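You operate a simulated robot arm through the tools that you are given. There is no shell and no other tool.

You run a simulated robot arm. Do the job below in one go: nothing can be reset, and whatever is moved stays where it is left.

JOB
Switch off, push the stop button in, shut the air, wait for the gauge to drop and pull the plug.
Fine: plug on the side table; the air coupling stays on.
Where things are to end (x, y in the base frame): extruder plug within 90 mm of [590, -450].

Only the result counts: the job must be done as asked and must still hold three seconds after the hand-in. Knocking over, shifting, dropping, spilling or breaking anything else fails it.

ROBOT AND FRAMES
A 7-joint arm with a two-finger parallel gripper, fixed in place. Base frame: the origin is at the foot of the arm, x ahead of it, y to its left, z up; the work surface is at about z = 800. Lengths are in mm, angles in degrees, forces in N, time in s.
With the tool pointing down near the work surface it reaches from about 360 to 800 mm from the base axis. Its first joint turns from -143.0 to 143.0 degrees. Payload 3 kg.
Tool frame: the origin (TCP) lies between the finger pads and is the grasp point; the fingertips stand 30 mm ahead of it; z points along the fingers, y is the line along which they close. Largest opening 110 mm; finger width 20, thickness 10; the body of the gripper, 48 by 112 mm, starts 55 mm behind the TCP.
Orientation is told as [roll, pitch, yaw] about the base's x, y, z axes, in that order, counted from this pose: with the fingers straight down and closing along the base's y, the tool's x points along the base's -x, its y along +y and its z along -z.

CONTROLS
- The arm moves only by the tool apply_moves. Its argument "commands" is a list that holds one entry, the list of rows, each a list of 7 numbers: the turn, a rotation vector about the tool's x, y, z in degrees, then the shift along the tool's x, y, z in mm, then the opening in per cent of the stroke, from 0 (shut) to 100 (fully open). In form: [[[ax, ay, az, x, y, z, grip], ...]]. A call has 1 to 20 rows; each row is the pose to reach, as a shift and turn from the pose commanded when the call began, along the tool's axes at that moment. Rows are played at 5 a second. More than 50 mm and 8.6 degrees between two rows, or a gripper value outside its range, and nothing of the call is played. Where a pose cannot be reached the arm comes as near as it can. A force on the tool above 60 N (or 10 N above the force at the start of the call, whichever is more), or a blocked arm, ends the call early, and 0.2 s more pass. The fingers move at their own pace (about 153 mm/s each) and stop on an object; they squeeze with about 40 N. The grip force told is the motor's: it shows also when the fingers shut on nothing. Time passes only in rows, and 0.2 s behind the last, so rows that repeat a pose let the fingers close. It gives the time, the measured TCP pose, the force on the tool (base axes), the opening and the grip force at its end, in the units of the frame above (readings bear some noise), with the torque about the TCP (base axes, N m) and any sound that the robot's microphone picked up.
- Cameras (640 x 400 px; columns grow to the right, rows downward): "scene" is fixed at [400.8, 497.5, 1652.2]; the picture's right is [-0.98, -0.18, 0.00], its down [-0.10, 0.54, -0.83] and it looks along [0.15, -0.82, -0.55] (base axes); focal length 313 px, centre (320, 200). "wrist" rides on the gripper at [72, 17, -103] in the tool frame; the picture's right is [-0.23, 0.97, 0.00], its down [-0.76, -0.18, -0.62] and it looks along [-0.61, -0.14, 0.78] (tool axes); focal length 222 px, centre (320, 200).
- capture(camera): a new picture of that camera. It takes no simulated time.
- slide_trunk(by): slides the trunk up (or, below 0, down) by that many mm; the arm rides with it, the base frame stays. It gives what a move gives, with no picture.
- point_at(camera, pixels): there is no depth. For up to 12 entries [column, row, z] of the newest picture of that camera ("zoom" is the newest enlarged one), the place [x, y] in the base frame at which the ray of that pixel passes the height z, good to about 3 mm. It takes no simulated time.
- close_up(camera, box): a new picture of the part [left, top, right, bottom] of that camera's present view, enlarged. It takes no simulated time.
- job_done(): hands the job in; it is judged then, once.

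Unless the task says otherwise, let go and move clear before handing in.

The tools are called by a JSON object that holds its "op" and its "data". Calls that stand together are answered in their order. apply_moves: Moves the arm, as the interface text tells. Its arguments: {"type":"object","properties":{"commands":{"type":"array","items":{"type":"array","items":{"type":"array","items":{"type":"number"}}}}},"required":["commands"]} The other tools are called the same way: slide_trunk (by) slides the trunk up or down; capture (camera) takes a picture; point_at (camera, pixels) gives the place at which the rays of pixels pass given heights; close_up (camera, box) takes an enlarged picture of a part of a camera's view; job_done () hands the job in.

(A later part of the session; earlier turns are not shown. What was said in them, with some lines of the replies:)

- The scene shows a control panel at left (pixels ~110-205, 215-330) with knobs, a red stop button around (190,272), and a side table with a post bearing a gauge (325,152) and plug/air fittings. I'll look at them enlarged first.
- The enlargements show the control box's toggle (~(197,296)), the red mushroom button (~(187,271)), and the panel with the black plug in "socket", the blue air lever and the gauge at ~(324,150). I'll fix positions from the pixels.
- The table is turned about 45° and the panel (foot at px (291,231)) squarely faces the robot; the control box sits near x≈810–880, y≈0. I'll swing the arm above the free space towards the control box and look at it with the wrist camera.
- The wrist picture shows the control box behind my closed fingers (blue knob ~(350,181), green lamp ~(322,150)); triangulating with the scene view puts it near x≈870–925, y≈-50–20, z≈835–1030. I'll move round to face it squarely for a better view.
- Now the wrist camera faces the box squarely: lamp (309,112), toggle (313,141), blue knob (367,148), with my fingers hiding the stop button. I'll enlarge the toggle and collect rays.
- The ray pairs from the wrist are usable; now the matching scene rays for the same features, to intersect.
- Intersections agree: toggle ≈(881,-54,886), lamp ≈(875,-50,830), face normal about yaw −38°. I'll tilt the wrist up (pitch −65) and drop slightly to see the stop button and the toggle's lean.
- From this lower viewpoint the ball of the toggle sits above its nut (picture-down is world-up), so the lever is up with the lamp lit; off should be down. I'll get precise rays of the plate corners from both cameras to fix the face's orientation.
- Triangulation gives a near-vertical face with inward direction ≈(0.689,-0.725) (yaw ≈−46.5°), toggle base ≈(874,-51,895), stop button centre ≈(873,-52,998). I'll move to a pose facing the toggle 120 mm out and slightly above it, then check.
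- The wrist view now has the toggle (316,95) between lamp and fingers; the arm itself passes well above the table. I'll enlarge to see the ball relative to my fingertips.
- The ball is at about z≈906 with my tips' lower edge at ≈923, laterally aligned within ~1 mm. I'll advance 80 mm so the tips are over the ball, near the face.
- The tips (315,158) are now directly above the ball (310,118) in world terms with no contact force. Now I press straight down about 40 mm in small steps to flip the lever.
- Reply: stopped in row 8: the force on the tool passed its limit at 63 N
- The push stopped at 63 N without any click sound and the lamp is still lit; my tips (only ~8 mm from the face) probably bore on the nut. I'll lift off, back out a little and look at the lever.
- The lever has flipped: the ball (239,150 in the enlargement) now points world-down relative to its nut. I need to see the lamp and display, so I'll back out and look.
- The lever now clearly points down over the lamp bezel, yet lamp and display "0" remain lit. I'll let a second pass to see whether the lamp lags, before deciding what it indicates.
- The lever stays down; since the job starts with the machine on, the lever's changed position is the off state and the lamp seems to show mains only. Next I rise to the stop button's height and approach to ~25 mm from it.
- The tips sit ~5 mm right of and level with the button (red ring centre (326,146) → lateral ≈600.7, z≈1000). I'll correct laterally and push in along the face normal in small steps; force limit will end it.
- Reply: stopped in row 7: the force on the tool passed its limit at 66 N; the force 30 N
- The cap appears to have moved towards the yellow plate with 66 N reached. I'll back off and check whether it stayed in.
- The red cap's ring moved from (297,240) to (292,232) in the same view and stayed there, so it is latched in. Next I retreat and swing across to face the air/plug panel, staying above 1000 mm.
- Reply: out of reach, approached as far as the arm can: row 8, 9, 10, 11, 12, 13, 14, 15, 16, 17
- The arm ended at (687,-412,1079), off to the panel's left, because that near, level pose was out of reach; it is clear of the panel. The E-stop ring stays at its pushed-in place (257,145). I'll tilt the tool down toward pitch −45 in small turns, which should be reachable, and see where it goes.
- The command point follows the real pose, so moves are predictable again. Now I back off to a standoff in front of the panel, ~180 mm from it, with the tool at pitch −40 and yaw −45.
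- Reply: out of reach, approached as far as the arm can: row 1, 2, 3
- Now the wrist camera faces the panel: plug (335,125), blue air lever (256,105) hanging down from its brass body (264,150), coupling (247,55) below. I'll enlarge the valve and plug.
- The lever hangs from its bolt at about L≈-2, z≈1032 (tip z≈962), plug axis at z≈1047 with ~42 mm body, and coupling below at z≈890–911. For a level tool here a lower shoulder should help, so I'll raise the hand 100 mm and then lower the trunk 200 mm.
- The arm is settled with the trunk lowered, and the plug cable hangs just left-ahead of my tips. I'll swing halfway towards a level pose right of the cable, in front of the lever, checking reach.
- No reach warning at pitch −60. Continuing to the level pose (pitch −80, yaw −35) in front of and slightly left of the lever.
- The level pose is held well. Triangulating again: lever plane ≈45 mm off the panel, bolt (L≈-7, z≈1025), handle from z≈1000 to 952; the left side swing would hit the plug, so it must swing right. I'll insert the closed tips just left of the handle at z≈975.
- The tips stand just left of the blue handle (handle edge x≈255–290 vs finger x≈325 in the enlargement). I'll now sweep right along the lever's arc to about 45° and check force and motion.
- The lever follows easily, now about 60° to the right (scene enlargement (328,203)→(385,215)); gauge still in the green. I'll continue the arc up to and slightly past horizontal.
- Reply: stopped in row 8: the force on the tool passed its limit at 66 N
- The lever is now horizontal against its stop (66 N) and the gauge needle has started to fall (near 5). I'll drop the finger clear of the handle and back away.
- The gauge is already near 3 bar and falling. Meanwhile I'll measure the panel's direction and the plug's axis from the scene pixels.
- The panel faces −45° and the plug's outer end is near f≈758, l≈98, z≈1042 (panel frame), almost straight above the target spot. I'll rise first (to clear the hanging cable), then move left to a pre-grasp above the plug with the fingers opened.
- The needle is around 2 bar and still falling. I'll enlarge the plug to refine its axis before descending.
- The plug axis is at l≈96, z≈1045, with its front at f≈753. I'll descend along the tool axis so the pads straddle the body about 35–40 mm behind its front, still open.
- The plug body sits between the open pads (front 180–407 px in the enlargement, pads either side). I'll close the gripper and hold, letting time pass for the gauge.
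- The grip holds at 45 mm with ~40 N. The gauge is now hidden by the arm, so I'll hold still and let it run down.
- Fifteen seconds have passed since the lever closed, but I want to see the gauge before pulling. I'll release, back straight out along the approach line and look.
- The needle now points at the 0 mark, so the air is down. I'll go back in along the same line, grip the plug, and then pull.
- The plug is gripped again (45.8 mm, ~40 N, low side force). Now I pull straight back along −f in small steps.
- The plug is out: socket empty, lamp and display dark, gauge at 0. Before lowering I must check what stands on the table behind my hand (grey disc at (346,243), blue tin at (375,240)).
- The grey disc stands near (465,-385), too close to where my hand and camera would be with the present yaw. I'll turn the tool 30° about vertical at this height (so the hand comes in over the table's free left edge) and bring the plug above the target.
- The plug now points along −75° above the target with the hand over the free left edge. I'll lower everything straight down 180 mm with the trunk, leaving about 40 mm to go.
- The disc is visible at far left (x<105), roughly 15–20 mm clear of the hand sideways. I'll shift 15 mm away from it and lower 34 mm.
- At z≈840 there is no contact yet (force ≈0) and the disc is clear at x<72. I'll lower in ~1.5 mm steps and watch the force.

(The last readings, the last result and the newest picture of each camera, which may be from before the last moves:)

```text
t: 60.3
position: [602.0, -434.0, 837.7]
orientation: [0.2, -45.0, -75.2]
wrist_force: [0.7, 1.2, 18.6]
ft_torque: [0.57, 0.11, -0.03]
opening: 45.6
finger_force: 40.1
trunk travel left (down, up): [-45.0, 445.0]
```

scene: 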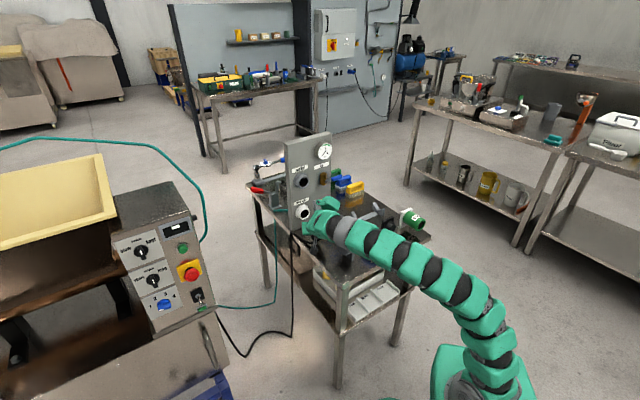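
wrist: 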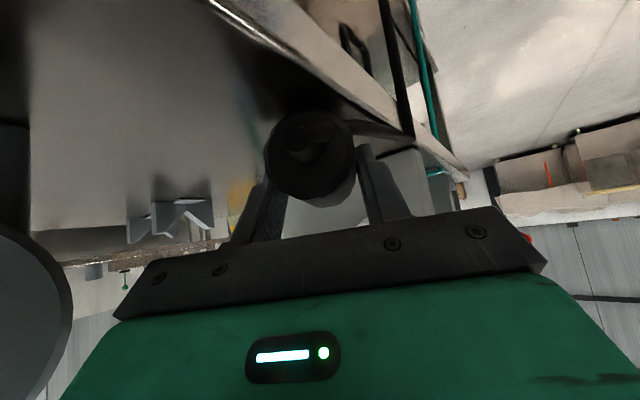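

The plug touched: 18.6 N upward, contact towards its cable end. It is resting on the table, so I'll open the fingers gradually.

{"op": "apply_moves", "data": {"commands": [[[0, 0, 0, 0, 0, 0, 44], [0, 0, 0, 0, 0, 0, 47], [0, 0, 0, 0, 0, 0, 52], [0, 0, 0, 0, 0, 0, 60], [0, 0, 0, 0, 0, 0, 70], [0, 0, 0, 0, 0, 0, 75], [0, 0, 0, 0, 0, 0, 75]]]}}

{"op": "capture", "data": {"camera": "wrist"}}

{"op": "close_up", "data": {"camera": "wrist", "box": [220, 60, 420, 240]}}

```text
t: 61.9
position: [603.9, -434.7, 835.0]
orientation: [0.0, -44.7, -75.1]
wrist_force: [-1.1, 0.9, 0.4]
ft_torque: [-0.04, -0.01, -0.02]
opening: 82.7
finger_force: 0.0
trunk travel left (down, up): [-45.0, 445.0]
```

```text
taken
```

wrist: 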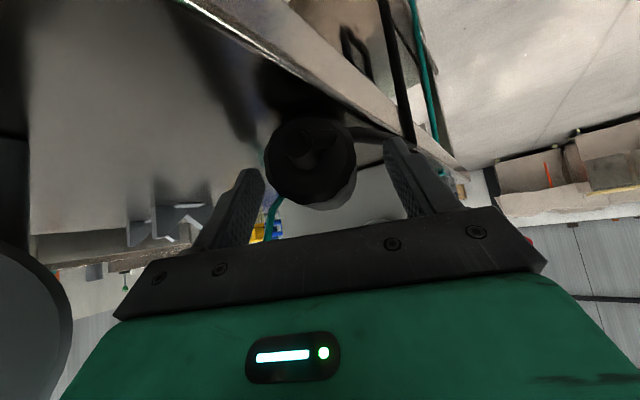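

```text
2.22 times, centred on (320, 150) of wrist
```

zoom: 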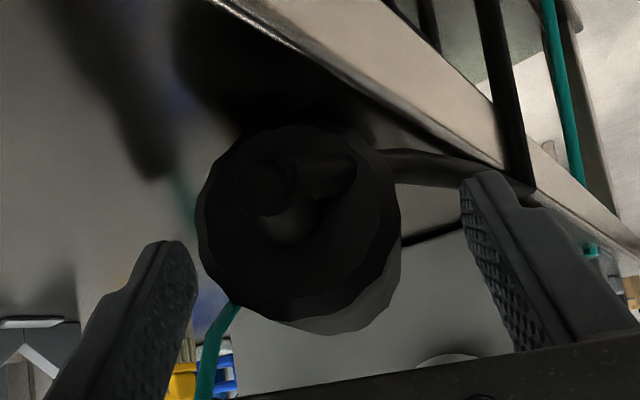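

The pads are clear of the plug on both sides and forces are zero. I'll retreat straight back along the tool axis, then raise the trunk.

{"op": "apply_moves", "data": {"commands": [[[0, 0, 0, 0, 0, -15, 75], [0, 0, 0, 0, 0, -30, 75], [0, 0, 0, 0, 0, -50, 75], [0, 0, 0, 0, 0, -75, 75], [0, 0, 0, 0, 0, -100, 75], [0, 0, 0, 0, 0, -130, 75], [0, 0, 0, 0, 0, -130, 75]]]}}

{"op": "slide_trunk", "data": {"by": 200}}

{"op": "capture", "data": {"camera": "wrist"}}

{"op": "capture", "data": {"camera": "scene"}}

{"op": "close_up", "data": {"camera": "scene", "box": [270, 170, 390, 280]}}

```text
t: 63.5
position: [578.4, -344.4, 926.7]
orientation: [0.0, -44.8, -74.9]
wrist_force: [-0.5, 0.8, 0.1]
ft_torque: [0.02, 0.0, 0.01]
opening: 82.5
finger_force: 0.1
trunk travel left (down, up): [-45.0, 445.0]
```

```text
t: 65.7
position: [579.0, -345.6, 1126.1]
orientation: [-0.1, -44.8, -75.0]
wrist_force: [0.3, 0.1, 0.3]
ft_torque: [0.01, 0.01, 0.03]
opening: 82.2
finger_force: 0.0
trunk travel left (down, up): [-245.0, 245.0]
```

```text
taken
```

wrist: 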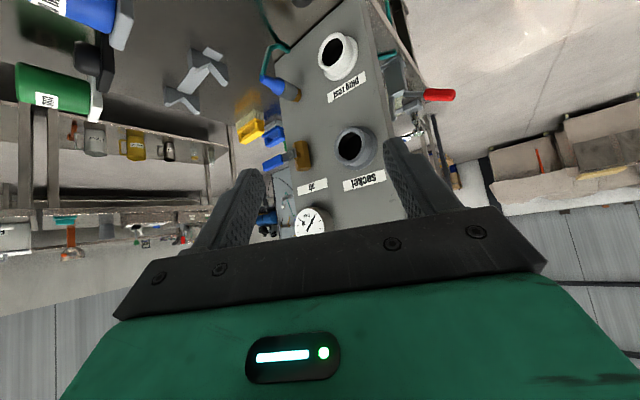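

```text
taken
```

scene: 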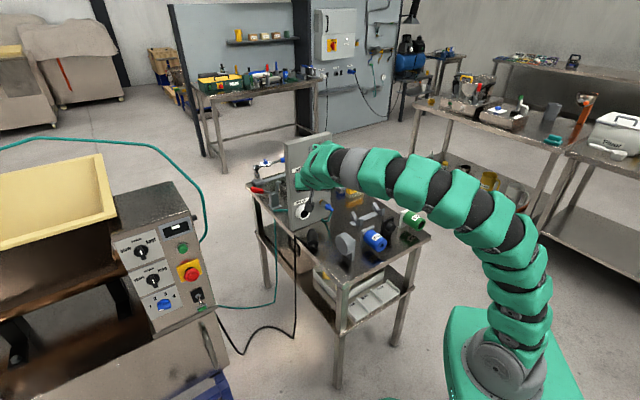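

```text
3.64 times, centred on (330, 225) of scene
```

zoom: 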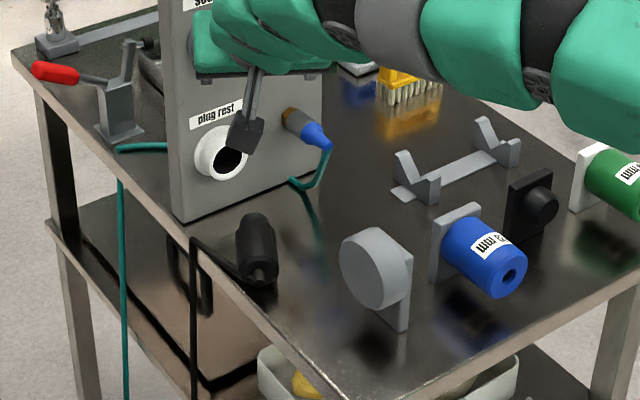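

The plug lies on the side table at enlargement (257,250), disc, tins and coupling undisturbed. I'll check its position and the state of toggle, stop button, lever and gauge.

{"op": "point_at", "data": {"camera": "zoom", "pixels": [[257, 250, 823], [262, 275, 823], [257, 225, 823]]}}

{"op": "close_up", "data": {"camera": "scene", "box": [120, 205, 240, 320]}}

{"op": "close_up", "data": {"camera": "wrist", "box": [230, 0, 400, 240]}}

{"op": "close_up", "data": {"camera": "scene", "box": [170, 255, 234, 315]}}

```text
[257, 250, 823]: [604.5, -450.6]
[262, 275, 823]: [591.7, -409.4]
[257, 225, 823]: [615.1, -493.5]
```

```text
3.48 times, centred on (180, 262) of scene
```

zoom: 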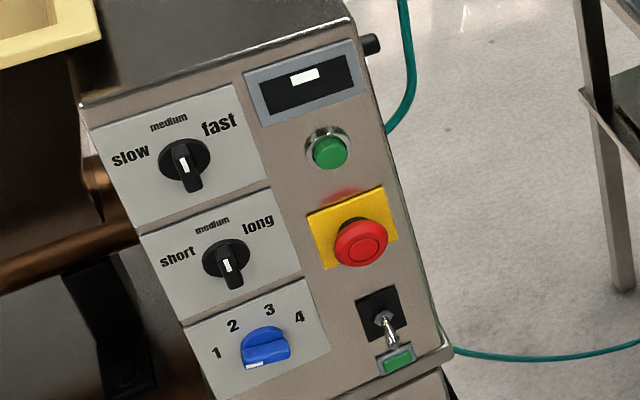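

```text
1.67 times, centred on (315, 120) of wrist
```

zoom: 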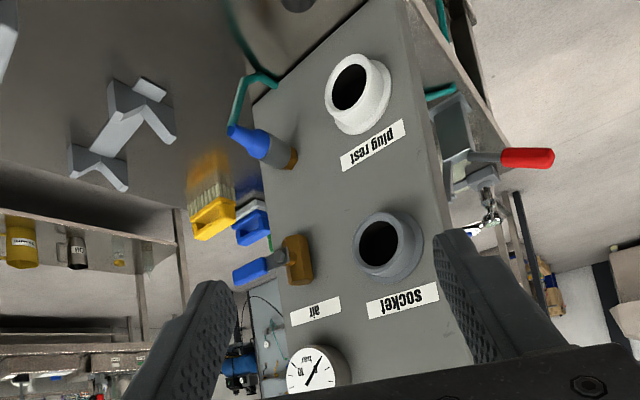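

```text
6.67 times, centred on (202, 285) of scene
```

zoom: 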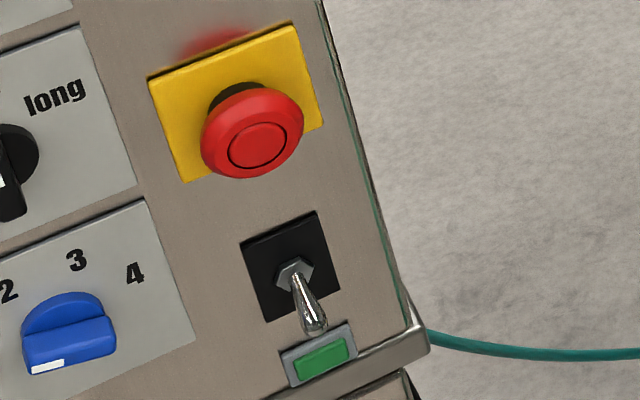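

Everything checks out:
- **Plug:** lying at about (604,-451), roughly 15 mm from the target.
- **Machine:** the toggle is down, the stop button is still in (ring at (257,145)), and the lamp is dark.
- **Air:** the lever is horizontal, the gauge reads 0, and the coupling is still on.

The hand is empty and clear, so I'm handing in.

{"op": "job_done", "data": {}}

```text
The job is handed in.
```

The shutdown is finished and handed in, and I saw every step hold in the last pictures.

- **Switch:** the toggle is down. The lamp stayed lit until I pulled the plug, so I took it to show mains rather than the switch. The panel has no on/off marks; I read down as off because the machine started with the lever up.
- **Stop button:** pushed in and still in when I last looked.
- **Air:** the valve lever is turned to its stop, and the coupling is still on. I waited until the gauge read 0 before pulling the plug.
- **Plug:** out of the socket and lying on the side table at about (604, -451), roughly 15 mm from the target. The lamp and display went dark once it was out.

Nothing else on the table was moved in the pictures. The gripper is empty and clear.
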